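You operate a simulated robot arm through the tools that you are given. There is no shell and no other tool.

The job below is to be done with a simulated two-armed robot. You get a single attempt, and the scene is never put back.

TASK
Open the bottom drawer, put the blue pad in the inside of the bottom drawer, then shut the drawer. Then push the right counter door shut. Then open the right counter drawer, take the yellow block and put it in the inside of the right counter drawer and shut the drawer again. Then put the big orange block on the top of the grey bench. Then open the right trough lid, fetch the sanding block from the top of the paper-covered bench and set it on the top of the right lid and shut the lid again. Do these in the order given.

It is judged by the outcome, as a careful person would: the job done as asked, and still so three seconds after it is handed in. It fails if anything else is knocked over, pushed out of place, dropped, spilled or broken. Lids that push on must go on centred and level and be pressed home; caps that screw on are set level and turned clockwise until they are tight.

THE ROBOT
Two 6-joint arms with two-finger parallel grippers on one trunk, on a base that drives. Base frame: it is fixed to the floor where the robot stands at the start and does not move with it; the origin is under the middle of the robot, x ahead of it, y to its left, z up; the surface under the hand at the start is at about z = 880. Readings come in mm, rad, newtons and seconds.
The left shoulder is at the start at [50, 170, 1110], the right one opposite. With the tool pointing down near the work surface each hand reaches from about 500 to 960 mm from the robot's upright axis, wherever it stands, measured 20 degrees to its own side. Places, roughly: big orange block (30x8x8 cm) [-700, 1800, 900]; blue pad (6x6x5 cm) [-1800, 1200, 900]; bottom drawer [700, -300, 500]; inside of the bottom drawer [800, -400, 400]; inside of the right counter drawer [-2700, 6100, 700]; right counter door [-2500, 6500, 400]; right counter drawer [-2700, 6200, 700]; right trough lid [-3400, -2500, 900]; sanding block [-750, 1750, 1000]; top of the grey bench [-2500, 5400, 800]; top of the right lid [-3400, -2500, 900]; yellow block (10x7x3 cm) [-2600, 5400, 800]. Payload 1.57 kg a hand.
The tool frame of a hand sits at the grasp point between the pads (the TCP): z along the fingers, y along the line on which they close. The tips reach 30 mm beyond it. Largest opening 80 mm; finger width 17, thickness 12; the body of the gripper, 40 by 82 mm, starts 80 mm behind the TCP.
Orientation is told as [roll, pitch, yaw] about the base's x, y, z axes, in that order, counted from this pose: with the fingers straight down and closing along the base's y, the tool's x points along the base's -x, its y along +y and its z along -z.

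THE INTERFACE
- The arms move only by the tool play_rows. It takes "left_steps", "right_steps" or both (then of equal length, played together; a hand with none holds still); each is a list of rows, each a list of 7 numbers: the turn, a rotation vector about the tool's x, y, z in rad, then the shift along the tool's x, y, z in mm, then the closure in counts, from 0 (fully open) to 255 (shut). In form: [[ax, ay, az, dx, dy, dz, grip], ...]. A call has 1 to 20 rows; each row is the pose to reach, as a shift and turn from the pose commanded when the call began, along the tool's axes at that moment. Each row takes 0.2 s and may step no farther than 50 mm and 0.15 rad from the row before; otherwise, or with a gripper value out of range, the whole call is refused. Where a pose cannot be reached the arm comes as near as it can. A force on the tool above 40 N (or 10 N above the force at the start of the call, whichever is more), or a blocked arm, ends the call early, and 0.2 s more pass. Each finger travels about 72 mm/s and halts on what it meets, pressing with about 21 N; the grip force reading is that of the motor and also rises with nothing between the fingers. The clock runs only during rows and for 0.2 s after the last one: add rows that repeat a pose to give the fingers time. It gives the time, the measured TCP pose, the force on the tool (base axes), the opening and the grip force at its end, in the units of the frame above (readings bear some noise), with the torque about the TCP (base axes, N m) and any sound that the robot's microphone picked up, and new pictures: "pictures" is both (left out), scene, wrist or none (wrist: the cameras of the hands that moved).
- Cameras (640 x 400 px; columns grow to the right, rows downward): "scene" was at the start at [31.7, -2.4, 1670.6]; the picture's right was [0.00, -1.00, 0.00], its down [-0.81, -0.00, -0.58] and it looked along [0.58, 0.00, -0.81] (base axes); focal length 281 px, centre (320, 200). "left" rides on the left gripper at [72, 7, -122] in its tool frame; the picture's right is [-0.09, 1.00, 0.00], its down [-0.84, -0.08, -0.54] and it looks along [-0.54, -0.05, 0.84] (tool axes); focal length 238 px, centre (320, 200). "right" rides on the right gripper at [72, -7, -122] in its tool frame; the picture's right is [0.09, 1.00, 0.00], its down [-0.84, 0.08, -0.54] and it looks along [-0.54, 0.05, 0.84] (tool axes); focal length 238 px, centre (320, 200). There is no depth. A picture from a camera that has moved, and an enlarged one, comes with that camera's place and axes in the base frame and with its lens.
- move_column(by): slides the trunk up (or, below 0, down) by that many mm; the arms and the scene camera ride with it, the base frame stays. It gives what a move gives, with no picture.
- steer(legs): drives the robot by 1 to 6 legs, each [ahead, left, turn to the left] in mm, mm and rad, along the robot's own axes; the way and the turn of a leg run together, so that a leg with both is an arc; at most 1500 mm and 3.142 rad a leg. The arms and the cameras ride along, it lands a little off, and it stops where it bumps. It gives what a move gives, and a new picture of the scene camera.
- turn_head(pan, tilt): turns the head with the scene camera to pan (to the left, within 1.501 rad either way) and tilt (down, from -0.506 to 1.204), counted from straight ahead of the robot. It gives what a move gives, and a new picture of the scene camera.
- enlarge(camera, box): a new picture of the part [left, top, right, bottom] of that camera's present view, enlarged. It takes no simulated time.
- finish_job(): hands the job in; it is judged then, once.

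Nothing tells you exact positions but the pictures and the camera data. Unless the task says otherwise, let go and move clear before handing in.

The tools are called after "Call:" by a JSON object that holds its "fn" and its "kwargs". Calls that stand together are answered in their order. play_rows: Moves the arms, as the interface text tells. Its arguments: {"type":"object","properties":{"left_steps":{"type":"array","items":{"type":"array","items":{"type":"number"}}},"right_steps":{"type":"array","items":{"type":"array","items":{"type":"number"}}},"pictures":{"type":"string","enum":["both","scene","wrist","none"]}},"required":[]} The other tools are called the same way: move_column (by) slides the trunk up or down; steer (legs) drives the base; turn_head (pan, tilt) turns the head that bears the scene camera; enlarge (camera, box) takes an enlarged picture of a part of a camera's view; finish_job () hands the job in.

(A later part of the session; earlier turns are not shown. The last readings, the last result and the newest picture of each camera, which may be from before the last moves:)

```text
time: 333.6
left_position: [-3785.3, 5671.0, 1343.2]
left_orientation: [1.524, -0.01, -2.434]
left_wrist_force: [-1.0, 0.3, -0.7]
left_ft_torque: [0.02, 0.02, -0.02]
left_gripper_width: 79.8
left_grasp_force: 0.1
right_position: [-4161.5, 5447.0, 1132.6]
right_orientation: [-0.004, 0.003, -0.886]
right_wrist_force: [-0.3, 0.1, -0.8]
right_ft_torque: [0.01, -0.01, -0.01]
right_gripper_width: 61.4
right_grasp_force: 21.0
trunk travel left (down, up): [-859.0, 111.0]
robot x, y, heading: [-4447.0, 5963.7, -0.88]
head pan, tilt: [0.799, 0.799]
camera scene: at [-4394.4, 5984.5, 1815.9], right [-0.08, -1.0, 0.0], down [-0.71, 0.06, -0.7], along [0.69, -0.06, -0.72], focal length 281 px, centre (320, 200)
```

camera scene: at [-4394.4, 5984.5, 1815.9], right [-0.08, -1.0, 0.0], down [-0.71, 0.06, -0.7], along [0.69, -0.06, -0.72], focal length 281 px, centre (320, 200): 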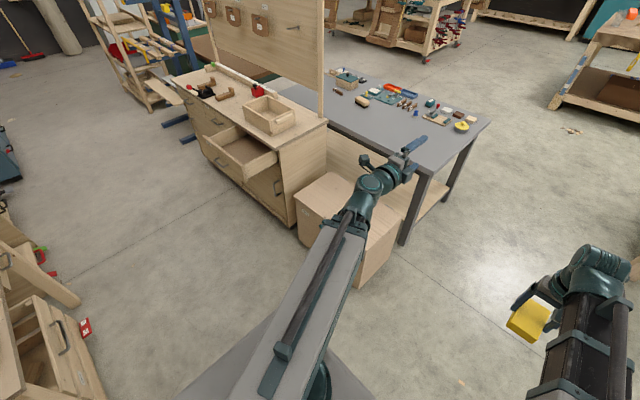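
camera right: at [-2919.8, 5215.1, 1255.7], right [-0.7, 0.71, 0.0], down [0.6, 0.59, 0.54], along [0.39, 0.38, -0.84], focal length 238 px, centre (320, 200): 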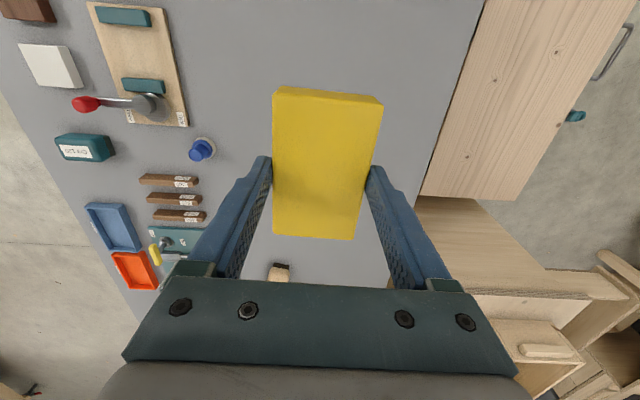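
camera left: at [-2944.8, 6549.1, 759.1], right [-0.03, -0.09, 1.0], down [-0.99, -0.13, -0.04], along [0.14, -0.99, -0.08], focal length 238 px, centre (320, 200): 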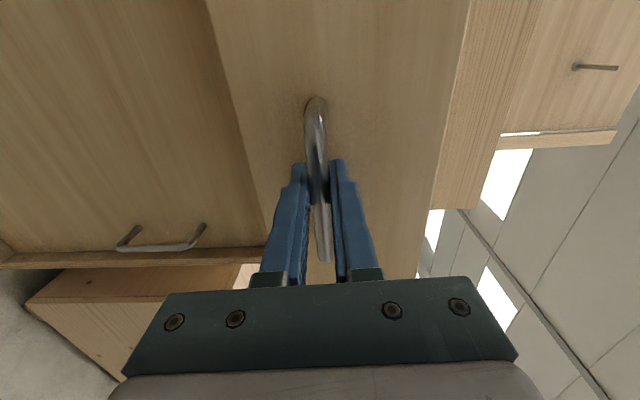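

I'm at the corridor's end with the block held. I'll strafe left until the right hand is in front of the open drawer.

Call:
{"fn": "steer", "kwargs": {"legs": [[0, 800, 0], [0, 766, 0]]}}

Call:
{"fn": "turn_head", "kwargs": {"pan": -0.1, "tilt": 0.9}}

Call:
{"fn": "enlarge", "kwargs": {"camera": "right", "box": [0, 0, 640, 400]}}

```text
time: 341.6
left_position: [-2583.8, 6667.4, 1344.1]
left_orientation: [1.525, -0.01, -2.429]
left_wrist_force: [0.4, 0.5, 0.0]
left_ft_torque: [-0.01, -0.01, -0.02]
left_gripper_width: 80.1
left_grasp_force: 0.1
right_position: [-2959.1, 6440.8, 1134.8]
right_orientation: [-0.001, 0.003, -0.881]
right_wrist_force: [-0.3, -0.7, -2.6]
right_ft_torque: [0.01, 0.02, 0.01]
right_gripper_width: 61.6
right_grasp_force: 21.1
trunk travel left (down, up): [-859.0, 111.0]
robot x, y, heading: [-3251.9, 6953.5, -0.874]
head pan, tilt: [0.799, 0.799]
camera scene: at [-3196.1, 6979.0, 1815.9], right [-0.08, -1.0, 0.0], down [-0.72, 0.05, -0.7], along [0.69, -0.05, -0.72], focal length 281 px, centre (320, 200)
```

scene: 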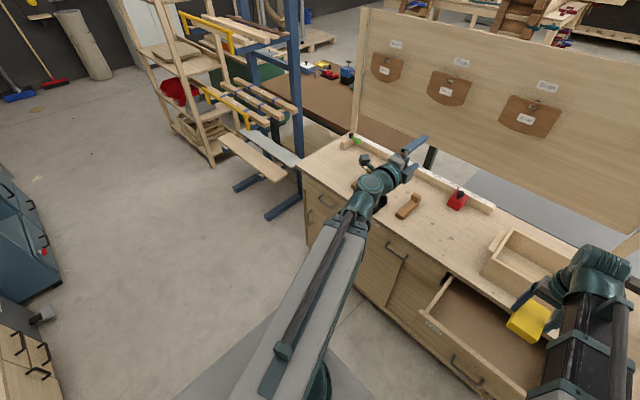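

```text
time: 342.8
left_position: [-2585.1, 6668.4, 1343.1]
left_orientation: [1.523, -0.011, -2.429]
left_wrist_force: [0.0, 0.3, 0.4]
left_ft_torque: [-0.03, 0.0, 0.01]
left_gripper_width: 80.0
left_grasp_force: 0.0
right_position: [-2960.3, 6441.2, 1133.0]
right_orientation: [-0.005, 0.003, -0.88]
right_wrist_force: [0.0, 0.1, -2.5]
right_ft_torque: [-0.04, 0.01, -0.02]
right_gripper_width: 61.6
right_grasp_force: 20.7
trunk travel left (down, up): [-859.0, 111.0]
robot x, y, heading: [-3254.2, 6954.1, -0.875]
head pan, tilt: [-0.099, 0.901]
camera scene: at [-3234.6, 6922.2, 1808.0], right [-0.83, -0.56, 0.0], down [-0.44, 0.65, -0.62], along [0.35, -0.51, -0.78], focal length 281 px, centre (320, 200)
```

scene: 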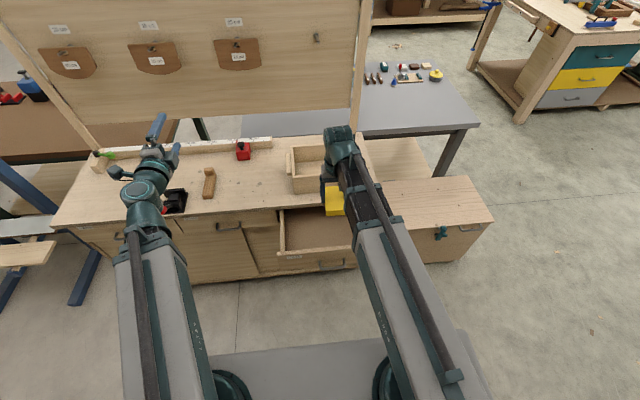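

```text
1.00 times, centred on (320, 200) of right (not enlarged: the box is as wide or as high as the picture)
camera zoom: at [-3010.7, 6493.0, 1255.5], right [0.71, 0.71, 0.0], down [0.6, -0.6, 0.54], along [0.38, -0.38, -0.84], focal length 238 px, centre (320, 200)
```

zoom: 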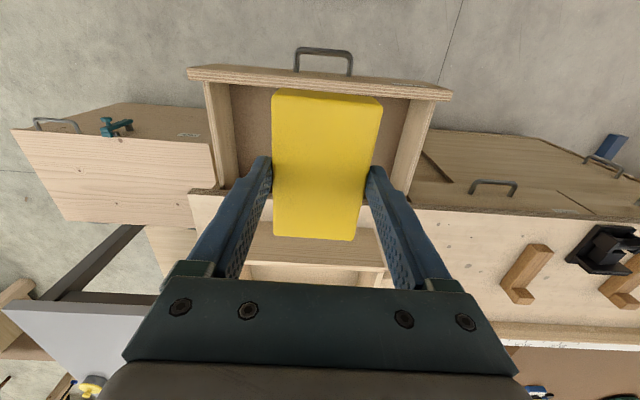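

The right hand is over the drawer: its interior spans d≈-6849 to -6638, and the hand is centred sideways. I'll move 96 mm forward and lower in stages.

Call:
{"fn": "play_rows", "kwargs": {"right_steps": [[0, 0, 0, -40, 0, 0, 150], [0, 0, 0, -80, 4, 0, 150], [0, 0, 0, -96, 5, 0, 150], [0, 0, 0, -96, 5, 0, 150]], "pictures": "none"}}

Call:
{"fn": "move_column", "kwargs": {"by": -300}}

Call:
{"fn": "enlarge", "kwargs": {"camera": "right", "box": [0, 0, 640, 400]}}

```text
time: 343.8
left_position: [-2584.9, 6666.7, 1343.6]
left_orientation: [1.522, -0.011, -2.43]
left_wrist_force: [-0.2, 0.1, 0.6]
left_ft_torque: [0.01, -0.03, 0.0]
left_gripper_width: 80.1
left_grasp_force: 0.0
right_position: [-2896.3, 6369.5, 1135.4]
right_orientation: [-0.002, 0.003, -0.88]
right_wrist_force: [0.0, -0.1, -1.8]
right_ft_torque: [-0.02, 0.0, 0.01]
right_gripper_width: 61.6
right_grasp_force: 21.4
trunk travel left (down, up): [-859.0, 111.0]
robot x, y, heading: [-3254.2, 6954.0, -0.877]
head pan, tilt: [-0.099, 0.901]
```

```text
time: 346.8
left_position: [-2584.9, 6666.8, 1043.1]
left_orientation: [1.521, -0.01, -2.429]
left_wrist_force: [-0.3, -0.3, 0.1]
left_ft_torque: [-0.01, -0.02, -0.03]
left_gripper_width: 79.9
left_grasp_force: 0.1
right_position: [-2896.0, 6369.9, 832.6]
right_orientation: [-0.004, 0.004, -0.878]
right_wrist_force: [-0.6, 0.4, -1.8]
right_ft_torque: [-0.03, 0.02, 0.0]
right_gripper_width: 61.5
right_grasp_force: 20.6
trunk travel left (down, up): [-559.0, 411.0]
robot x, y, heading: [-3247.9, 6957.8, -0.871]
head pan, tilt: [-0.099, 0.901]
```

```text
1.00 times, centred on (320, 200) of right (not enlarged: the box is as wide or as high as the picture)
camera zoom: at [-2946.2, 6421.8, 955.5], right [0.71, 0.71, 0.0], down [0.6, -0.6, 0.54], along [0.38, -0.38, -0.84], focal length 238 px, centre (320, 200)
```

zoom: 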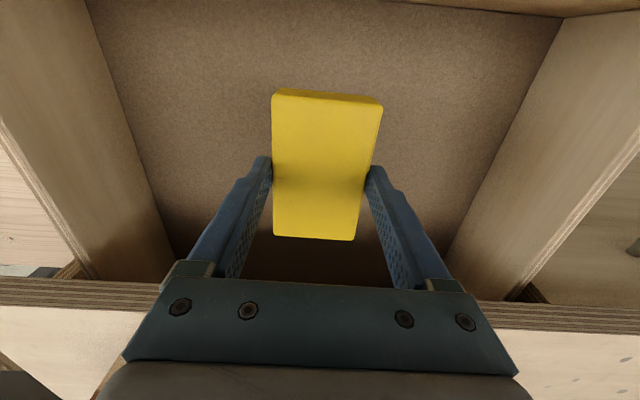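

The block is just above the drawer floor. I'll go down 40 mm, then step until contact.

Call:
{"fn": "move_column", "kwargs": {"by": -40}}

Call:
{"fn": "move_column", "kwargs": {"by": -10}}

Call:
{"fn": "enlarge", "kwargs": {"camera": "right", "box": [0, 0, 640, 400]}}

```text
time: 347.6
left_position: [-2584.7, 6667.9, 1003.0]
left_orientation: [1.524, -0.011, -2.43]
left_wrist_force: [0.3, 0.4, -0.1]
left_ft_torque: [-0.01, 0.02, -0.03]
left_gripper_width: 79.7
left_grasp_force: 0.0
right_position: [-2895.2, 6370.2, 793.2]
right_orientation: [-0.005, 0.003, -0.879]
right_wrist_force: [0.4, -0.4, -1.7]
right_ft_torque: [0.03, -0.01, -0.04]
right_gripper_width: 61.7
right_grasp_force: 20.9
trunk travel left (down, up): [-519.0, 451.0]
robot x, y, heading: [-3247.7, 6954.5, -0.879]
head pan, tilt: [-0.099, 0.901]
```

```text
time: 348.2
left_position: [-2585.5, 6667.2, 994.4]
left_orientation: [1.524, -0.01, -2.428]
left_wrist_force: [0.6, 0.3, -0.5]
left_ft_torque: [0.01, -0.02, 0.02]
left_gripper_width: 79.8
left_grasp_force: 0.1
right_position: [-2895.3, 6369.1, 784.0]
right_orientation: [-0.003, 0.003, -0.88]
right_wrist_force: [-0.6, 0.7, -1.7]
right_ft_torque: [0.03, -0.03, -0.02]
right_gripper_width: 61.7
right_grasp_force: 20.8
trunk travel left (down, up): [-509.0, 461.0]
robot x, y, heading: [-3249.1, 6956.3, -0.878]
head pan, tilt: [-0.099, 0.901]
```

```text
1.00 times, centred on (320, 200) of right (not enlarged: the box is as wide or as high as the picture)
camera zoom: at [-2946.2, 6421.9, 905.5], right [0.71, 0.71, 0.0], down [0.6, -0.6, 0.54], along [0.38, -0.38, -0.84], focal length 238 px, centre (320, 200)
```

zoom: 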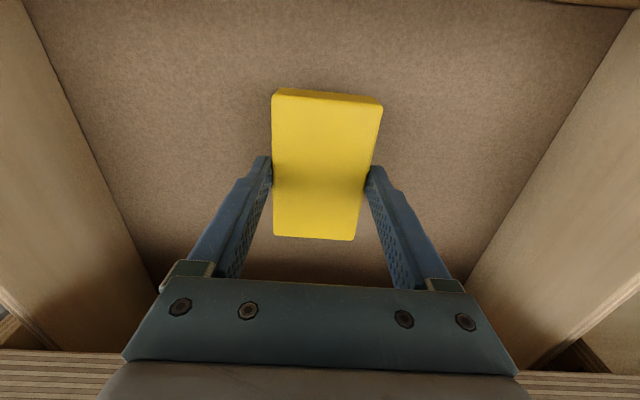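

The floor is at about z 728, so about 17 mm remain. I'll continue in small steps.

Call:
{"fn": "move_column", "kwargs": {"by": -11}}

Call:
{"fn": "move_column", "kwargs": {"by": -5}}

Call:
{"fn": "move_column", "kwargs": {"by": -4}}

```text
time: 348.8
left_position: [-2585.1, 6666.4, 983.1]
left_orientation: [1.524, -0.009, -2.429]
left_wrist_force: [-0.3, 0.2, -0.7]
left_ft_torque: [-0.01, -0.01, -0.02]
left_gripper_width: 80.0
left_grasp_force: 0.1
right_position: [-2894.9, 6368.9, 772.6]
right_orientation: [-0.004, 0.005, -0.88]
right_wrist_force: [0.5, 0.5, -2.2]
right_ft_torque: [0.01, 0.01, -0.05]
right_gripper_width: 61.8
right_grasp_force: 21.2
trunk travel left (down, up): [-498.0, 472.0]
robot x, y, heading: [-3250.6, 6959.8, -0.878]
head pan, tilt: [-0.099, 0.901]
```

```text
time: 349.3
left_position: [-2584.5, 6666.4, 976.3]
left_orientation: [1.522, -0.011, -2.429]
left_wrist_force: [-0.6, 0.1, -0.4]
left_ft_torque: [-0.04, -0.01, -0.01]
left_gripper_width: 80.0
left_grasp_force: 0.1
right_position: [-2895.3, 6370.9, 767.3]
right_orientation: [-0.003, 0.004, -0.882]
right_wrist_force: [0.2, -0.3, -1.1]
right_ft_torque: [0.0, 0.01, 0.01]
right_gripper_width: 61.5
right_grasp_force: 20.8
trunk travel left (down, up): [-493.0, 477.0]
robot x, y, heading: [-3248.2, 6957.4, -0.875]
head pan, tilt: [-0.099, 0.901]
```

```text
time: 349.8
left_position: [-2584.5, 6668.1, 974.3]
left_orientation: [1.525, -0.011, -2.429]
left_wrist_force: [0.4, -0.9, 0.1]
left_ft_torque: [0.02, 0.02, -0.01]
left_gripper_width: 80.2
left_grasp_force: 0.1
right_position: [-2895.2, 6369.8, 764.3]
right_orientation: [-0.003, 0.004, -0.879]
right_wrist_force: [-0.3, 0.0, -2.2]
right_ft_torque: [0.01, -0.03, 0.01]
right_gripper_width: 61.6
right_grasp_force: 21.4
trunk travel left (down, up): [-489.0, 481.0]
robot x, y, heading: [-3252.7, 6956.7, -0.877]
head pan, tilt: [-0.099, 0.901]
```

Call:
{"fn": "move_column", "kwargs": {"by": -4}}

Call:
{"fn": "move_column", "kwargs": {"by": -4}}

Call:
{"fn": "move_column", "kwargs": {"by": -4}}

Call:
{"fn": "enlarge", "kwargs": {"camera": "right", "box": [0, 0, 640, 400]}}

```text
time: 350.4
left_position: [-2584.5, 6667.1, 970.8]
left_orientation: [1.524, -0.013, -2.428]
left_wrist_force: [0.4, 0.1, -0.6]
left_ft_torque: [0.01, 0.02, -0.05]
left_gripper_width: 80.1
left_grasp_force: 0.1
right_position: [-2895.7, 6369.5, 759.2]
right_orientation: [-0.003, 0.004, -0.879]
right_wrist_force: [0.8, 0.2, -0.8]
right_ft_torque: [0.0, -0.02, -0.03]
right_gripper_width: 61.6
right_grasp_force: 21.0
trunk travel left (down, up): [-485.0, 485.0]
robot x, y, heading: [-3248.0, 6959.9, -0.871]
head pan, tilt: [-0.099, 0.901]
```

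```text
time: 350.9
left_position: [-2585.3, 6666.7, 966.7]
left_orientation: [1.525, -0.012, -2.43]
left_wrist_force: [0.9, -0.3, -1.0]
left_ft_torque: [0.01, 0.01, 0.01]
left_gripper_width: 79.8
left_grasp_force: 0.1
right_position: [-2895.5, 6370.4, 755.9]
right_orientation: [-0.004, 0.002, -0.88]
right_wrist_force: [-0.5, -0.4, 14.4]
right_ft_torque: [0.08, -0.05, -0.1]
right_gripper_width: 61.5
right_grasp_force: 21.4
trunk travel left (down, up): [-481.0, 489.0]
robot x, y, heading: [-3252.1, 6958.8, -0.874]
head pan, tilt: [-0.099, 0.901]
```

```text
time: 351.4
left_position: [-2585.4, 6666.9, 961.6]
left_orientation: [1.525, -0.009, -2.428]
left_wrist_force: [-0.3, -1.1, 0.5]
left_ft_torque: [0.0, 0.01, 0.02]
left_gripper_width: 80.1
left_grasp_force: 0.1
right_position: [-2896.9, 6370.6, 751.6]
right_orientation: [-0.005, 0.004, -0.879]
right_wrist_force: [0.0, 1.3, 8.6]
right_ft_torque: [0.06, -0.23, -0.02]
right_gripper_width: 61.9
right_grasp_force: 20.7
trunk travel left (down, up): [-477.0, 493.0]
robot x, y, heading: [-3253.5, 6956.0, -0.877]
head pan, tilt: [-0.099, 0.901]
```

```text
1.00 times, centred on (320, 200) of right (not enlarged: the box is as wide or as high as the picture)
camera zoom: at [-2946.6, 6422.3, 873.8], right [0.71, 0.71, 0.0], down [0.6, -0.6, 0.54], along [0.38, -0.38, -0.84], focal length 238 px, centre (320, 200)
```

zoom: 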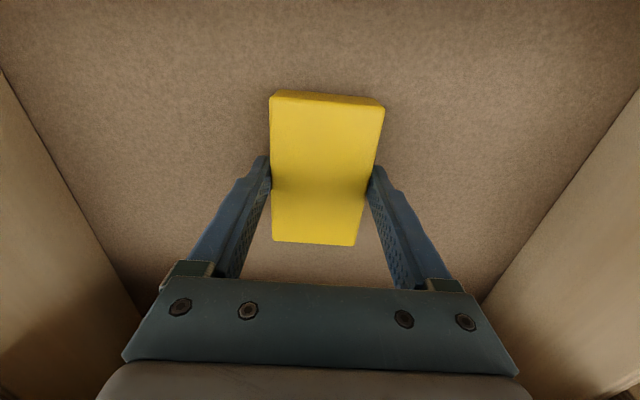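

The block rests on the drawer floor. I'll release it and rise.

Call:
{"fn": "play_rows", "kwargs": {"right_steps": [[0, 0, 0, 0, 0, 0, 30], [0, 0, 0, 0, 0, 0, 0], [0, 0, 0, 0, 0, 0, 0], [0, 0, 0, 0, 0, 0, 0]], "pictures": "none"}}

Call:
{"fn": "move_column", "kwargs": {"by": 180}}

Call:
{"fn": "enlarge", "kwargs": {"camera": "right", "box": [0, 0, 640, 400]}}

```text
time: 352.4
left_position: [-2584.6, 6667.8, 961.9]
left_orientation: [1.524, -0.011, -2.43]
left_wrist_force: [0.2, -0.4, 0.2]
left_ft_torque: [0.03, 0.01, -0.01]
left_gripper_width: 80.2
left_grasp_force: 0.1
right_position: [-2895.5, 6369.7, 751.8]
right_orientation: [-0.004, 0.003, -0.88]
right_wrist_force: [-1.3, -0.3, -0.8]
right_ft_torque: [-0.01, -0.02, 0.02]
right_gripper_width: 80.2
right_grasp_force: 0.1
trunk travel left (down, up): [-477.0, 493.0]
robot x, y, heading: [-3249.7, 6956.9, -0.874]
head pan, tilt: [-0.099, 0.901]
```

```text
time: 354.4
left_position: [-2584.2, 6667.2, 1141.6]
left_orientation: [1.521, -0.011, -2.429]
left_wrist_force: [-0.9, 0.4, -0.3]
left_ft_torque: [0.0, 0.01, 0.02]
left_gripper_width: 80.5
left_grasp_force: 0.0
right_position: [-2895.9, 6369.0, 931.8]
right_orientation: [-0.002, 0.003, -0.88]
right_wrist_force: [-0.1, 0.4, -0.7]
right_ft_torque: [0.04, 0.01, -0.02]
right_gripper_width: 79.7
right_grasp_force: 0.1
trunk travel left (down, up): [-657.0, 313.0]
robot x, y, heading: [-3253.3, 6958.3, -0.872]
head pan, tilt: [-0.099, 0.901]
```

```text
1.00 times, centred on (320, 200) of right (not enlarged: the box is as wide or as high as the picture)
camera zoom: at [-2946.1, 6421.8, 1053.4], right [0.71, 0.71, 0.0], down [0.6, -0.6, 0.54], along [0.38, -0.38, -0.84], focal length 238 px, centre (320, 200)
```

zoom: 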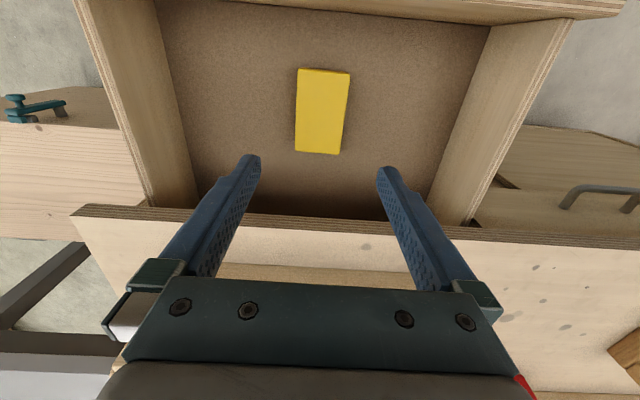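

The block lies flat inside the drawer. Next I'll retract the right hand, line the left hand up with the drawer front, and get ready to push it shut.

Call:
{"fn": "play_rows", "kwargs": {"right_steps": [[0, 0, 0, 40, -20, 0, 0], [0, 0, 0, 80, -40, 0, 0], [0, 0, 0, 120, -60, 0, 0], [0, 0, 0, 160, -80, 0, 0], [0, 0, 0, 195, -100, 0, 0]], "left_steps": [[0, 0, 0, 0, 0, 0, 40], [0, 0, 0, 0, 0, 0, 95], [0, 0, 0, 0, 0, 0, 95], [0, 0, 0, 0, 0, 0, 95], [0, 0, 0, 0, 0, 0, 95]], "pictures": "none"}}

Call:
{"fn": "steer", "kwargs": {"legs": [[0, -435, 0], [-180, 0, 0]]}}

```text
time: 355.6
left_position: [-2585.2, 6667.7, 1141.8]
left_orientation: [1.524, -0.011, -2.431]
left_wrist_force: [0.1, -0.2, 0.2]
left_ft_torque: [0.0, 0.0, 0.01]
left_gripper_width: 50.0
left_grasp_force: 0.0
right_position: [-3096.3, 6455.5, 931.8]
right_orientation: [-0.003, 0.004, -0.88]
right_wrist_force: [-0.3, 0.3, -0.2]
right_ft_torque: [0.0, -0.02, 0.03]
right_gripper_width: 79.9
right_grasp_force: 0.1
trunk travel left (down, up): [-657.0, 313.0]
robot x, y, heading: [-3248.5, 6954.1, -0.876]
head pan, tilt: [-0.099, 0.901]
```

```text
time: 359.4
left_position: [-3030.8, 6529.6, 1141.9]
left_orientation: [1.526, -0.009, -2.426]
left_wrist_force: [0.4, -0.1, -1.0]
left_ft_torque: [0.02, 0.03, 0.02]
left_gripper_width: 50.3
left_grasp_force: 0.1
right_position: [-3540.8, 6316.1, 931.3]
right_orientation: [-0.002, 0.004, -0.875]
right_wrist_force: [0.0, 1.0, 0.0]
right_ft_torque: [-0.02, -0.02, 0.03]
right_gripper_width: 80.1
right_grasp_force: 0.0
trunk travel left (down, up): [-657.0, 313.0]
robot x, y, heading: [-3695.3, 6817.7, -0.87]
head pan, tilt: [-0.099, 0.901]
camera scene: at [-3682.0, 6782.9, 1606.0], right [-0.83, -0.56, 0.0], down [-0.44, 0.65, -0.62], along [0.35, -0.51, -0.78], focal length 281 px, centre (320, 200)
```

scene: 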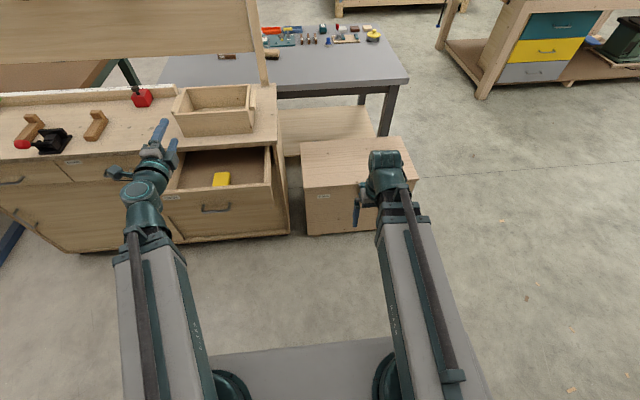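

The left hand is in line with the drawer handle. I'll lower it to handle height.

Call:
{"fn": "move_column", "kwargs": {"by": -392}}

Call:
{"fn": "enlarge", "kwargs": {"camera": "left", "box": [0, 0, 640, 400]}}

```text
time: 363.1
left_position: [-3030.2, 6529.0, 749.1]
left_orientation: [1.523, -0.012, -2.425]
left_wrist_force: [0.1, -0.1, -0.1]
left_ft_torque: [-0.01, 0.01, -0.03]
left_gripper_width: 50.3
left_grasp_force: 0.0
right_position: [-3541.0, 6315.5, 538.7]
right_orientation: [-0.004, 0.004, -0.876]
right_wrist_force: [-0.5, 0.1, 0.6]
right_ft_torque: [-0.01, -0.02, 0.02]
right_gripper_width: 79.9
right_grasp_force: 0.0
trunk travel left (down, up): [-265.0, 705.0]
robot x, y, heading: [-3696.9, 6819.0, -0.872]
head pan, tilt: [-0.099, 0.901]
```

```text
1.00 times, centred on (320, 200) of left (not enlarged: the box is as wide or as high as the picture)
camera zoom: at [-3057.0, 6669.4, 760.6], right [-0.03, -0.09, 1.0], down [-0.99, -0.14, -0.04], along [0.14, -0.99, -0.08], focal length 238 px, centre (320, 200)
```

zoom: 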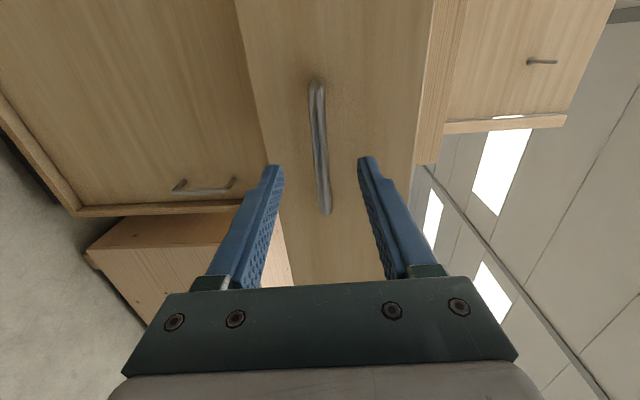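

The finger pads straddle the bar and face the panel. I'll drive forward to push the drawer in.

Call:
{"fn": "steer", "kwargs": {"legs": [[150, 0, 0]]}}

Call:
{"fn": "steer", "kwargs": {"legs": [[120, 0, 0]]}}

Call:
{"fn": "enlarge", "kwargs": {"camera": "left", "box": [0, 0, 640, 400]}}

```text
time: 364.5
left_position: [-2934.0, 6415.3, 748.7]
left_orientation: [1.524, -0.01, -2.425]
left_wrist_force: [-0.5, -0.3, 0.0]
left_ft_torque: [-0.02, 0.0, -0.04]
left_gripper_width: 50.2
left_grasp_force: 0.0
right_position: [-3443.7, 6200.6, 539.9]
right_orientation: [-0.004, 0.004, -0.875]
right_wrist_force: [0.4, -0.3, -0.2]
right_ft_torque: [-0.01, 0.02, -0.02]
right_gripper_width: 80.0
right_grasp_force: 0.1
trunk travel left (down, up): [-265.0, 705.0]
robot x, y, heading: [-3599.6, 6704.2, -0.873]
head pan, tilt: [-0.099, 0.901]
camera scene: at [-3584.6, 6667.0, 1214.0], right [-0.83, -0.56, 0.0], down [-0.44, 0.65, -0.62], along [0.35, -0.51, -0.78], focal length 281 px, centre (320, 200)
```

scene: 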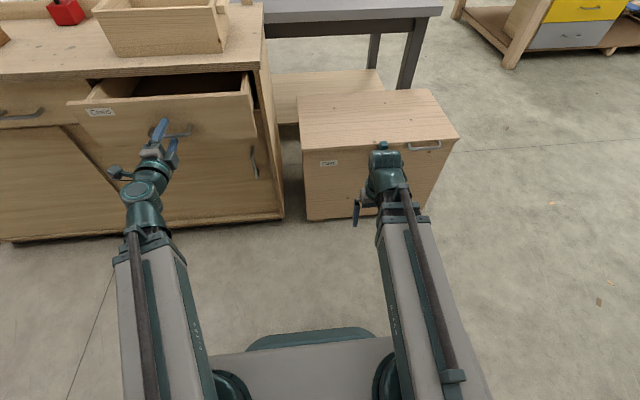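

```text
time: 365.7
left_position: [-2856.2, 6321.5, 749.7]
left_orientation: [1.524, -0.01, -2.426]
left_wrist_force: [0.5, 1.2, 0.5]
left_ft_torque: [-0.01, 0.05, 0.03]
left_gripper_width: 50.1
left_grasp_force: 0.1
right_position: [-3365.3, 6108.8, 539.9]
right_orientation: [-0.003, 0.004, -0.876]
right_wrist_force: [-0.7, 0.1, -0.2]
right_ft_torque: [0.01, 0.0, 0.02]
right_gripper_width: 80.0
right_grasp_force: 0.0
trunk travel left (down, up): [-265.0, 705.0]
robot x, y, heading: [-3522.8, 6603.9, -0.873]
head pan, tilt: [-0.099, 0.901]
camera scene: at [-3506.8, 6574.5, 1214.0], right [-0.83, -0.56, 0.0], down [-0.44, 0.65, -0.62], along [0.35, -0.51, -0.78], focal length 281 px, centre (320, 200)
```

scene: 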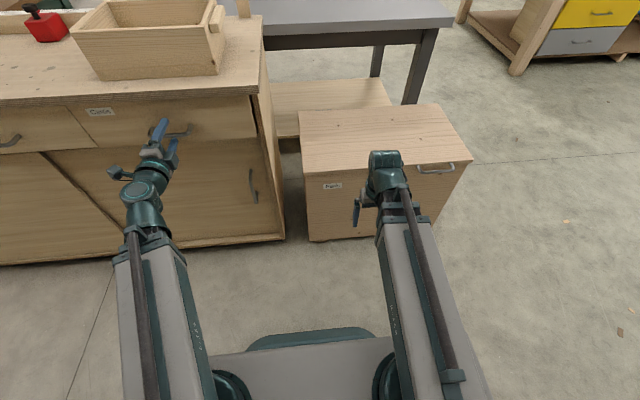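

```text
1.00 times, centred on (320, 200) of left (not enlarged: the box is as wide or as high as the picture)
camera zoom: at [-2882.4, 6461.5, 760.6], right [-0.03, -0.09, 1.0], down [-0.99, -0.14, -0.04], along [0.14, -0.99, -0.08], focal length 238 px, centre (320, 200)
```

zoom: 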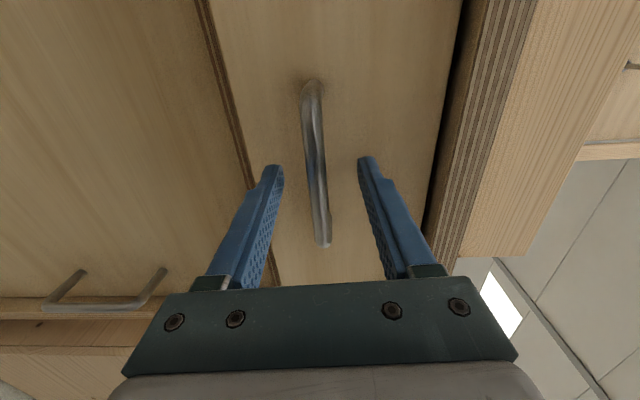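

About 15 mm remain. I'll push the rest with the arm until it's blocked.

Call:
{"fn": "play_rows", "kwargs": {"left_steps": [[0, 0, 0, 0, 0, 4, 95], [0, 0, 0, 0, 0, 8, 95], [0, 0, 0, 0, 0, 12, 95], [0, 0, 0, 0, 0, 15, 95], [0, 0, 0, 0, 0, 18, 95], [0, 0, 0, 0, 0, 21, 95], [0, 0, 0, 0, 0, 24, 95]], "pictures": "wrist"}}

Call:
{"fn": "enlarge", "kwargs": {"camera": "scene", "box": [0, 60, 300, 260]}}

```text
time: 367.1
left_position: [-2845.9, 6311.8, 750.3]
left_orientation: [1.523, -0.011, -2.425]
left_wrist_force: [-8.5, 8.8, -0.1]
left_ft_torque: [-0.28, -0.29, -0.08]
left_gripper_width: 49.5
left_grasp_force: 0.0
right_position: [-3366.8, 6111.0, 540.4]
right_orientation: [-0.003, 0.004, -0.876]
right_wrist_force: [0.3, 0.3, 0.1]
right_ft_torque: [-0.01, 0.01, 0.01]
right_gripper_width: 79.7
right_grasp_force: 0.0
trunk travel left (down, up): [-265.0, 705.0]
robot x, y, heading: [-3523.0, 6611.9, -0.87]
head pan, tilt: [-0.099, 0.901]
stopped in row 7 (left hand): the force on the tool passed its limit at 44 N (the readings are from after the stop); the commanded pose is now the measured one
camera left: at [-2873.3, 6450.4, 760.9], right [-0.03, -0.09, 1.0], down [-0.99, -0.14, -0.04], along [0.14, -0.99, -0.08], focal length 238 px, centre (320, 200)
```

left: 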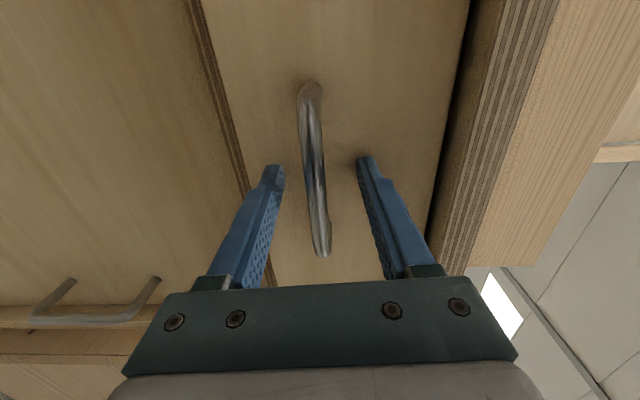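

```text
2.00 times, centred on (150, 160) of scene
camera zoom: at [-3508.0, 6575.8, 1214.0], right [-0.82, -0.57, 0.0], down [-0.44, 0.65, -0.62], along [0.35, -0.51, -0.78], focal length 561 px, centre (660, 280)
```

zoom: 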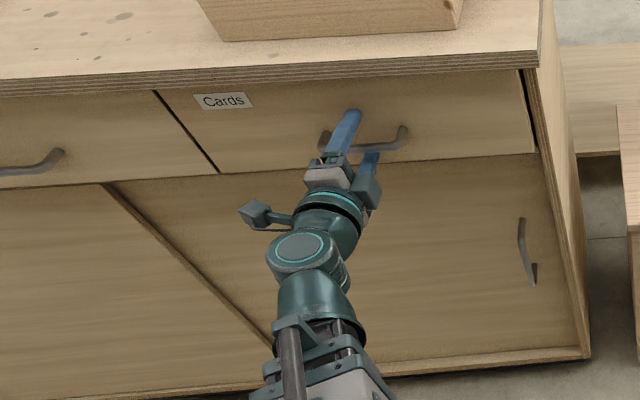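

The drawer is closed (same contact depth as when it was shut originally), and the door is still shut. Next is the big orange block. I'll back off, raise, and turn the left hand back down.

Call:
{"fn": "steer", "kwargs": {"legs": [[-110, 0, 0]]}}

Call:
{"fn": "move_column", "kwargs": {"by": 400}}

Call:
{"fn": "move_column", "kwargs": {"by": 200}}

Call:
{"fn": "play_rows", "kwargs": {"left_steps": [[0.0806, 0.0806, -0.0806, 0, -14, 0, 0], [0.161, 0.161, -0.161, 0, -28, 0, 0], [0.242, 0.242, -0.242, 0, -42, 0, 0], [0.322, 0.322, -0.322, 0, -56, 0, 0], [0.403, 0.403, -0.403, 0, -70, 0, 0], [0.484, 0.484, -0.484, 0, -84, 0, 0], [0.564, 0.564, -0.564, 0, -98, 0, 0], [0.645, 0.645, -0.645, 0, -112, 0, 0], [0.725, 0.725, -0.725, 0, -126, 0, 0], [0.806, 0.806, -0.806, 0, -140, 0, 0], [0.887, 0.887, -0.887, 0, -154, 0, 0], [0.967, 0.967, -0.967, 0, -168, 0, 0], [1.048, 1.048, -1.048, 0, -182, 0, 0], [1.128, 1.128, -1.128, 0, -196, 0, 0], [1.209, 1.209, -1.209, 0, -207, 0, 0]], "pictures": "scene"}}

```text
time: 368.3
left_position: [-2916.1, 6393.1, 749.7]
left_orientation: [1.524, -0.01, -2.425]
left_wrist_force: [0.9, 0.4, -1.5]
left_ft_torque: [-0.03, 0.01, 0.03]
left_gripper_width: 50.2
left_grasp_force: 0.0
right_position: [-3436.9, 6193.7, 539.9]
right_orientation: [-0.003, 0.004, -0.876]
right_wrist_force: [0.1, -0.1, -0.5]
right_ft_torque: [0.0, -0.01, 0.01]
right_gripper_width: 79.9
right_grasp_force: 0.1
trunk travel left (down, up): [-265.0, 705.0]
robot x, y, heading: [-3594.2, 6694.3, -0.871]
head pan, tilt: [-0.099, 0.901]
camera scene: at [-3578.0, 6659.1, 1214.0], right [-0.83, -0.56, 0.0], down [-0.44, 0.65, -0.62], along [0.35, -0.51, -0.78], focal length 281 px, centre (320, 200)
```

scene: 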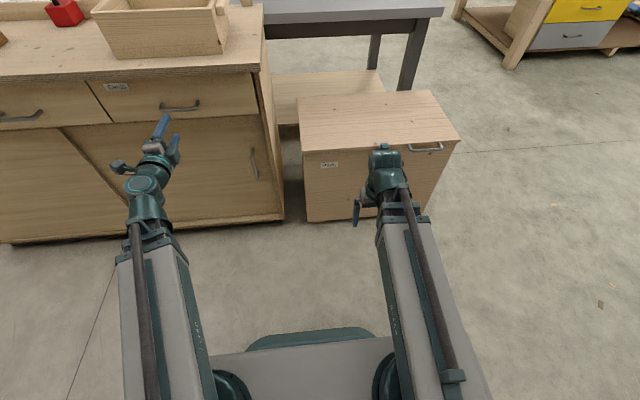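

```text
time: 372.2
left_position: [-2916.2, 6394.2, 1149.7]
left_orientation: [1.523, -0.011, -2.424]
left_wrist_force: [1.1, 0.2, -0.2]
left_ft_torque: [0.01, 0.02, -0.02]
left_gripper_width: 50.3
left_grasp_force: 0.0
right_position: [-3436.7, 6193.6, 939.3]
right_orientation: [-0.004, 0.004, -0.876]
right_wrist_force: [0.2, 0.7, 0.2]
right_ft_torque: [0.0, 0.04, 0.01]
right_gripper_width: 79.8
right_grasp_force: 0.1
trunk travel left (down, up): [-665.0, 305.0]
robot x, y, heading: [-3594.5, 6697.2, -0.872]
head pan, tilt: [-0.099, 0.901]
```

```text
time: 374.3
left_position: [-2916.2, 6393.0, 1349.6]
left_orientation: [1.523, -0.01, -2.425]
left_wrist_force: [0.1, 0.6, -0.2]
left_ft_torque: [0.02, 0.03, 0.01]
left_gripper_width: 50.5
left_grasp_force: 0.1
right_position: [-3437.4, 6193.2, 1139.3]
right_orientation: [-0.003, 0.003, -0.876]
right_wrist_force: [0.1, -1.0, 0.6]
right_ft_torque: [-0.01, -0.04, 0.01]
right_gripper_width: 79.9
right_grasp_force: 0.1
trunk travel left (down, up): [-865.0, 105.0]
robot x, y, heading: [-3591.5, 6693.3, -0.871]
head pan, tilt: [-0.099, 0.901]
```

```text
time: 377.5
left_position: [-2924.8, 6399.4, 1139.3]
left_orientation: [-0.012, 0.05, -0.855]
left_wrist_force: [0.0, -0.2, 0.9]
left_ft_torque: [0.02, 0.02, 0.01]
left_gripper_width: 80.2
left_grasp_force: 0.0
left hand out of reach, approached as far as the arm can: row 1, 2, 3, 4, 5, 6, 7, 8, 9, 10, 11, 12, 13, 14
right_position: [-3437.1, 6194.6, 1140.4]
right_orientation: [-0.004, 0.004, -0.878]
right_wrist_force: [-0.2, -0.6, -0.9]
right_ft_torque: [0.01, -0.02, -0.01]
right_gripper_width: 79.7
right_grasp_force: 0.1
trunk travel left (down, up): [-865.0, 105.0]
robot x, y, heading: [-3594.6, 6690.5, -0.872]
head pan, tilt: [-0.099, 0.901]
camera scene: at [-3577.6, 6658.9, 1814.0], right [-0.83, -0.56, 0.0], down [-0.44, 0.65, -0.62], along [0.35, -0.51, -0.78], focal length 281 px, centre (320, 200)
```

scene: 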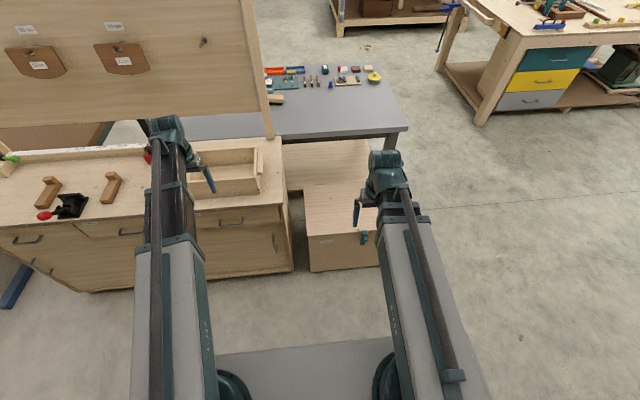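

Both hands are down again. I'll leave the corridor, pass back through the gap, and cross to the paper bench's right end.

Call:
{"fn": "steer", "kwargs": {"legs": [[0, -1110, 0], [1450, 0, 0], [1450, 0, 0]]}}

Call:
{"fn": "turn_head", "kwargs": {"pan": 0.0, "tilt": 0.5}}

```text
time: 396.9
left_position: [-1911.0, 3450.3, 1140.0]
left_orientation: [-0.011, 0.048, -0.863]
left_wrist_force: [0.0, -0.4, 0.5]
left_ft_torque: [-0.02, 0.02, 0.04]
left_gripper_width: 80.1
left_grasp_force: 0.2
right_position: [-2425.1, 3247.1, 1139.1]
right_orientation: [-0.003, 0.004, -0.884]
right_wrist_force: [0.1, -0.4, 0.2]
right_ft_torque: [0.02, 0.02, -0.01]
right_gripper_width: 80.0
right_grasp_force: 0.2
trunk travel left (down, up): [-865.0, 105.0]
robot x, y, heading: [-2576.7, 3747.3, -0.879]
head pan, tilt: [-0.099, 0.901]
camera scene: at [-2561.6, 3713.6, 1814.0], right [-0.83, -0.56, 0.0], down [-0.44, 0.65, -0.62], along [0.35, -0.52, -0.78], focal length 281 px, centre (320, 200)
```

scene: 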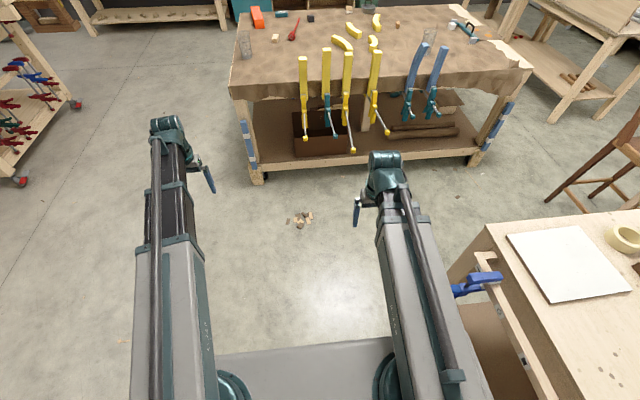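

```text
time: 397.7
left_position: [-1910.0, 3448.9, 1140.2]
left_orientation: [-0.009, 0.046, -0.862]
left_wrist_force: [-0.4, 0.3, -0.3]
left_ft_torque: [0.01, 0.03, 0.03]
left_gripper_width: 79.9
left_grasp_force: 0.0
right_position: [-2424.4, 3248.5, 1139.6]
right_orientation: [-0.002, 0.005, -0.883]
right_wrist_force: [0.1, 0.4, 0.1]
right_ft_torque: [-0.01, -0.02, 0.01]
right_gripper_width: 79.9
right_grasp_force: 0.0
trunk travel left (down, up): [-865.0, 105.0]
robot x, y, heading: [-2576.5, 3747.2, -0.876]
head pan, tilt: [0.0, 0.499]
camera scene: at [-2545.9, 3706.5, 1847.8], right [-0.77, -0.64, 0.0], down [-0.31, 0.37, -0.88], along [0.56, -0.68, -0.48], focal length 281 px, centre (320, 200)
```

scene: 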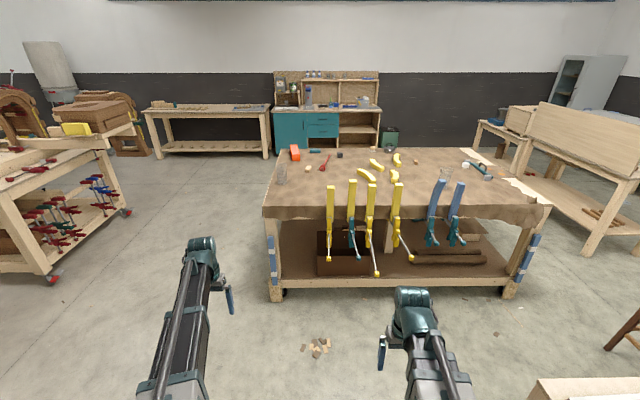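

The path is clear. I'll strafe left and drive up to the right end of the paper bench, then turn to face it.

Call:
{"fn": "steer", "kwargs": {"legs": [[0, 1060, 0], [1400, 0, 0], [1230, 0, 0], [0, 0, -1.571]]}}

Call:
{"fn": "turn_head", "kwargs": {"pan": 0.0, "tilt": 0.8}}

```text
time: 419.5
left_position: [-345.8, 1747.1, 1140.6]
left_orientation: [-0.011, 0.047, -2.429]
left_wrist_force: [-0.3, -0.6, 0.6]
left_ft_torque: [-0.05, -0.02, -0.01]
left_gripper_width: 80.0
left_grasp_force: 0.0
right_position: [-551.4, 2258.7, 1140.7]
right_orientation: [-0.002, 0.004, -2.447]
right_wrist_force: [0.7, -0.2, 0.0]
right_ft_torque: [-0.01, -0.01, 0.01]
right_gripper_width: 80.0
right_grasp_force: 0.1
trunk travel left (down, up): [-865.0, 105.0]
robot x, y, heading: [-51.4, 2413.3, -2.442]
head pan, tilt: [0.0, 0.499]
camera scene: at [-91.9, 2379.2, 1847.9], right [-0.64, 0.77, 0.0], down [0.37, 0.31, -0.88], along [-0.67, -0.56, -0.48], focal length 281 px, centre (320, 200)
```

scene: 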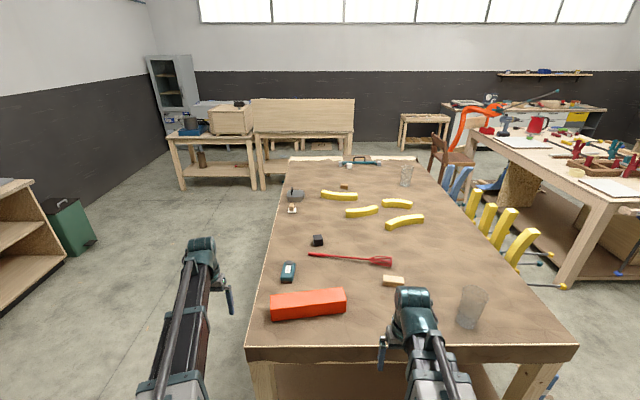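

```text
time: 420.3
left_position: [-346.3, 1746.0, 1139.2]
left_orientation: [-0.009, 0.048, -2.428]
left_wrist_force: [-0.3, -0.7, 0.3]
left_ft_torque: [-0.01, 0.01, 0.0]
left_gripper_width: 80.2
left_grasp_force: 0.1
right_position: [-552.1, 2259.7, 1138.5]
right_orientation: [-0.004, 0.004, -2.447]
right_wrist_force: [0.3, 0.1, -0.3]
right_ft_torque: [-0.05, 0.04, -0.01]
right_gripper_width: 79.9
right_grasp_force: 0.0
trunk travel left (down, up): [-865.0, 105.0]
robot x, y, heading: [-54.0, 2412.8, -2.445]
head pan, tilt: [0.0, 0.799]
camera scene: at [-83.9, 2385.7, 1822.0], right [-0.64, 0.77, 0.0], down [0.55, 0.46, -0.7], along [-0.53, -0.45, -0.72], focal length 281 px, centre (320, 200)
```

scene: 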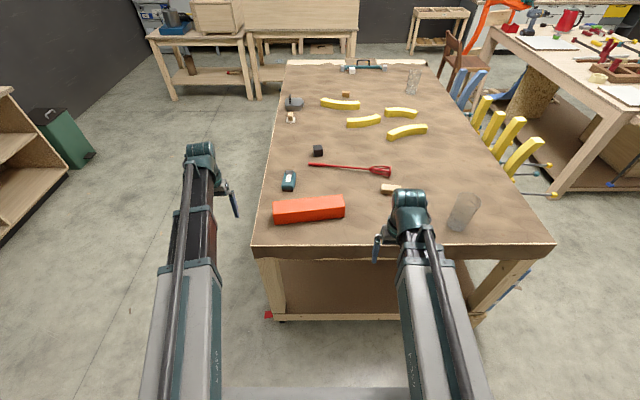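

The orange block lies near the bench corner with its long side across my view. I'll zoom in on it and the teal object (probably the sanding block).

Call:
{"fn": "enlarge", "kwargs": {"camera": "scene", "box": [240, 140, 400, 240]}}

Call:
{"fn": "enlarge", "kwargs": {"camera": "left", "box": [0, 0, 640, 400]}}

```text
4.00 times, centred on (320, 190) of scene
camera zoom: at [-83.9, 2385.7, 1822.0], right [-0.64, 0.77, 0.0], down [0.55, 0.46, -0.7], along [-0.53, -0.45, -0.72], focal length 1123 px, centre (320, 240)
```

zoom: 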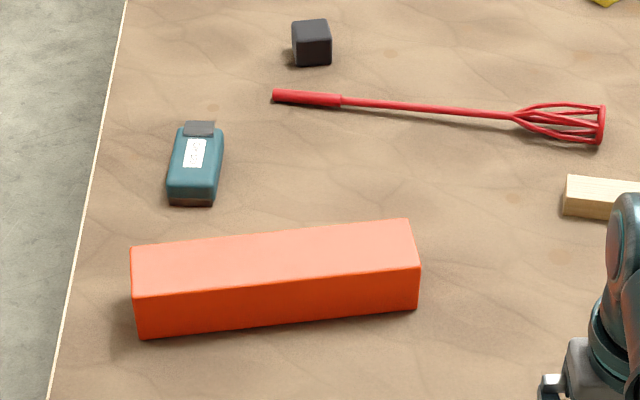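

```text
1.00 times, centred on (320, 200) of left (not enlarged: the box is as wide or as high as the picture)
camera zoom: at [-292.0, 1784.3, 1264.7], right [0.58, -0.81, -0.01], down [-0.7, -0.51, 0.5], along [-0.42, -0.28, -0.86], focal length 238 px, centre (320, 200)
```

zoom: 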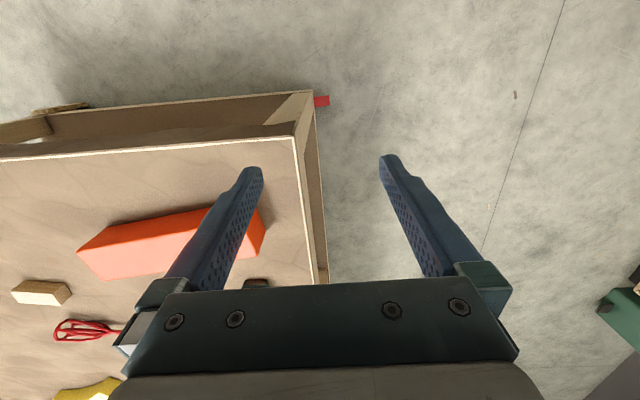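

The block is about 300×74 mm, so it fits the 80 mm opening. I'll shift right, level the left hand, then turn it about 82° so it closes across the block.

Call:
{"fn": "steer", "kwargs": {"legs": [[0, -222, 0]]}}

Call:
{"fn": "play_rows", "kwargs": {"left_steps": [[-0.011, -0.048, 0, 0, 0, 0, 0], [-0.011, -0.048, 0, 0, 0, 0, 0]], "pictures": "none"}}

Call:
{"fn": "play_rows", "kwargs": {"left_steps": [[0, 0, 0.14, -17, -5, 0, 0], [0, 0, 0.28, -34, -10, 0, 0], [0, 0, 0.42, -51, -15, 0, 0], [0, 0, 0.56, -68, -20, 0, 0], [0, 0, 0.7, -85, -25, 0, 0], [0, 0, 0.84, -102, -30, 0, 0], [0, 0, 0.98, -119, -35, 0, 0], [0, 0, 1.12, -136, -40, 0, 0], [0, 0, 1.26, -153, -45, 0, 0], [0, 0, 1.4, -170, -48, 0, 0], [0, 0, 1.431, -185, -52, 0, 0]], "pictures": "both"}}

```text
time: 422.0
left_position: [-492.6, 1919.9, 1140.7]
left_orientation: [-0.008, 0.045, -2.429]
left_wrist_force: [-0.6, 0.1, -0.3]
left_ft_torque: [-0.02, -0.01, -0.01]
left_gripper_width: 80.2
left_grasp_force: 0.0
right_position: [-696.3, 2432.4, 1139.0]
right_orientation: [-0.004, 0.004, -2.451]
right_wrist_force: [-0.1, 0.3, 0.3]
right_ft_torque: [-0.01, -0.03, 0.01]
right_gripper_width: 80.1
right_grasp_force: 0.0
trunk travel left (down, up): [-865.0, 105.0]
robot x, y, heading: [-198.2, 2588.2, -2.444]
head pan, tilt: [0.0, 0.799]
camera scene: at [-229.1, 2559.1, 1821.9], right [-0.64, 0.77, 0.0], down [0.55, 0.46, -0.7], along [-0.53, -0.45, -0.72], focal length 281 px, centre (320, 200)
```

scene: 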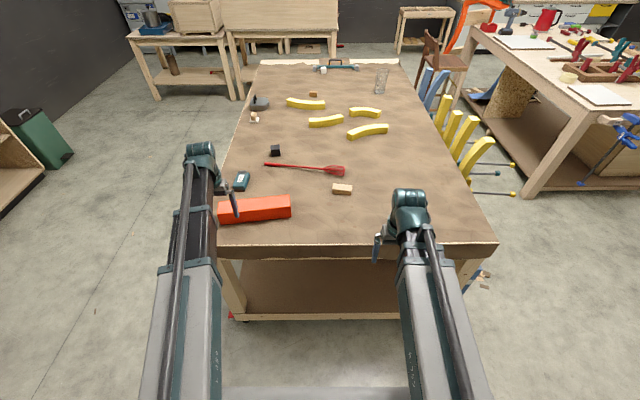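

```text
time: 422.6
left_position: [-492.3, 1919.0, 1138.1]
left_orientation: [-0.001, -0.001, -2.43]
left_wrist_force: [-0.4, 0.1, 0.5]
left_ft_torque: [0.0, 0.05, -0.03]
left_gripper_width: 80.2
left_grasp_force: 0.0
right_position: [-695.5, 2430.7, 1140.0]
right_orientation: [-0.006, 0.003, -2.45]
right_wrist_force: [-0.4, -0.6, -0.3]
right_ft_torque: [0.0, -0.06, 0.0]
right_gripper_width: 80.2
right_grasp_force: 0.0
trunk travel left (down, up): [-865.0, 105.0]
robot x, y, heading: [-197.2, 2586.1, -2.442]
head pan, tilt: [0.0, 0.799]
```

```text
time: 425.0
left_position: [-667.1, 1836.5, 1139.7]
left_orientation: [0.0, 0.001, 2.42]
left_wrist_force: [-0.4, 0.1, -0.6]
left_ft_torque: [-0.01, -0.01, -0.01]
left_gripper_width: 80.0
left_grasp_force: 0.0
right_position: [-696.7, 2431.6, 1139.2]
right_orientation: [-0.003, 0.004, -2.448]
right_wrist_force: [-0.1, 0.7, 0.5]
right_ft_torque: [-0.01, 0.0, 0.01]
right_gripper_width: 80.1
right_grasp_force: 0.0
trunk travel left (down, up): [-865.0, 105.0]
robot x, y, heading: [-195.1, 2587.6, -2.442]
head pan, tilt: [0.0, 0.799]
camera scene: at [-228.3, 2557.6, 1821.9], right [-0.64, 0.77, 0.0], down [0.55, 0.46, -0.7], along [-0.53, -0.45, -0.72], focal length 281 px, centre (320, 200)
camera left: at [-617.7, 1785.4, 1261.1], right [-0.73, -0.69, 0.0], down [-0.58, 0.61, 0.54], along [-0.37, 0.39, -0.84], focal length 238 px, centre (320, 200)
```

scene: 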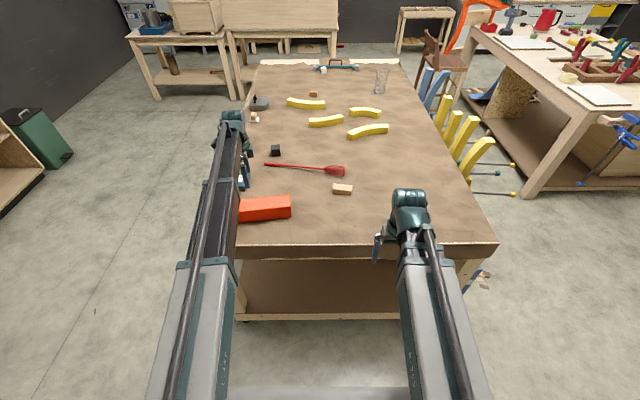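
left: 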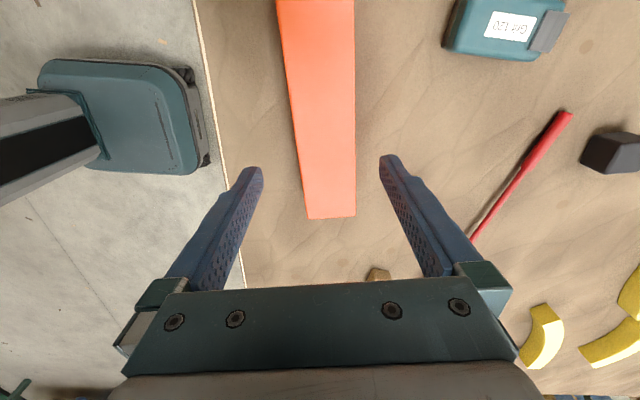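

The "Grit 120" label confirms the teal item as the sanding block. The gripper is aligned with the orange block; I'll shift 5 mm sideways and lower to just above it.

Call:
{"fn": "play_rows", "kwargs": {"left_steps": [[0, 0, 0, 3, 5, 0, 0], [0, 0, 0, 3, 5, 0, 0]], "pictures": "none"}}

Call:
{"fn": "move_column", "kwargs": {"by": -115}}

Call:
{"fn": "enlarge", "kwargs": {"camera": "left", "box": [160, 0, 480, 200]}}

Call:
{"fn": "enlarge", "kwargs": {"camera": "right", "box": [0, 0, 640, 400]}}

```text
time: 425.6
left_position: [-667.3, 1830.2, 1140.1]
left_orientation: [0.0, -0.001, 2.422]
left_wrist_force: [0.5, 0.6, -0.4]
left_ft_torque: [0.0, 0.0, -0.01]
left_gripper_width: 80.1
left_grasp_force: 0.1
right_position: [-695.9, 2432.7, 1140.1]
right_orientation: [-0.003, 0.002, -2.451]
right_wrist_force: [-0.3, -1.1, 0.0]
right_ft_torque: [-0.01, 0.0, -0.02]
right_gripper_width: 79.9
right_grasp_force: 0.1
trunk travel left (down, up): [-865.0, 105.0]
robot x, y, heading: [-194.2, 2591.2, -2.444]
head pan, tilt: [0.0, 0.799]
```

```text
time: 427.1
left_position: [-666.8, 1832.2, 1025.2]
left_orientation: [-0.001, 0.0, 2.421]
left_wrist_force: [-0.2, -0.1, -0.6]
left_ft_torque: [-0.02, -0.01, 0.01]
left_gripper_width: 80.0
left_grasp_force: 0.1
right_position: [-696.1, 2432.3, 1025.0]
right_orientation: [-0.003, 0.006, -2.451]
right_wrist_force: [0.2, -0.6, 0.6]
right_ft_torque: [-0.02, 0.02, -0.03]
right_gripper_width: 79.7
right_grasp_force: 0.0
trunk travel left (down, up): [-750.0, 220.0]
robot x, y, heading: [-194.3, 2590.0, -2.446]
head pan, tilt: [0.0, 0.799]
```

```text
2.00 times, centred on (320, 100) of left
camera zoom: at [-618.0, 1780.1, 1146.4], right [-0.73, -0.69, 0.0], down [-0.58, 0.61, 0.54], along [-0.37, 0.39, -0.84], focal length 477 px, centre (320, 400)
```

zoom: 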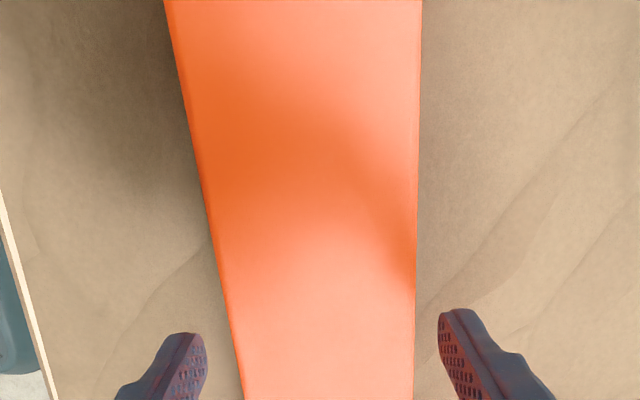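

```text
1.00 times, centred on (320, 200) of right (not enlarged: the box is as wide or as high as the picture)
camera zoom: at [-645.3, 2483.2, 1146.6], right [0.71, -0.71, 0.0], down [-0.6, -0.6, 0.54], along [-0.38, -0.38, -0.84], focal length 238 px, centre (320, 200)
```

zoom: 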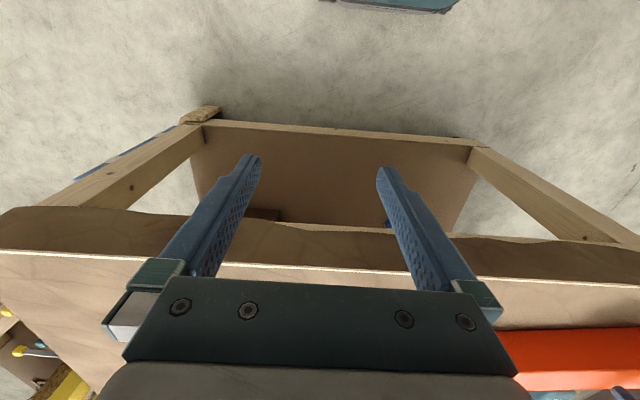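

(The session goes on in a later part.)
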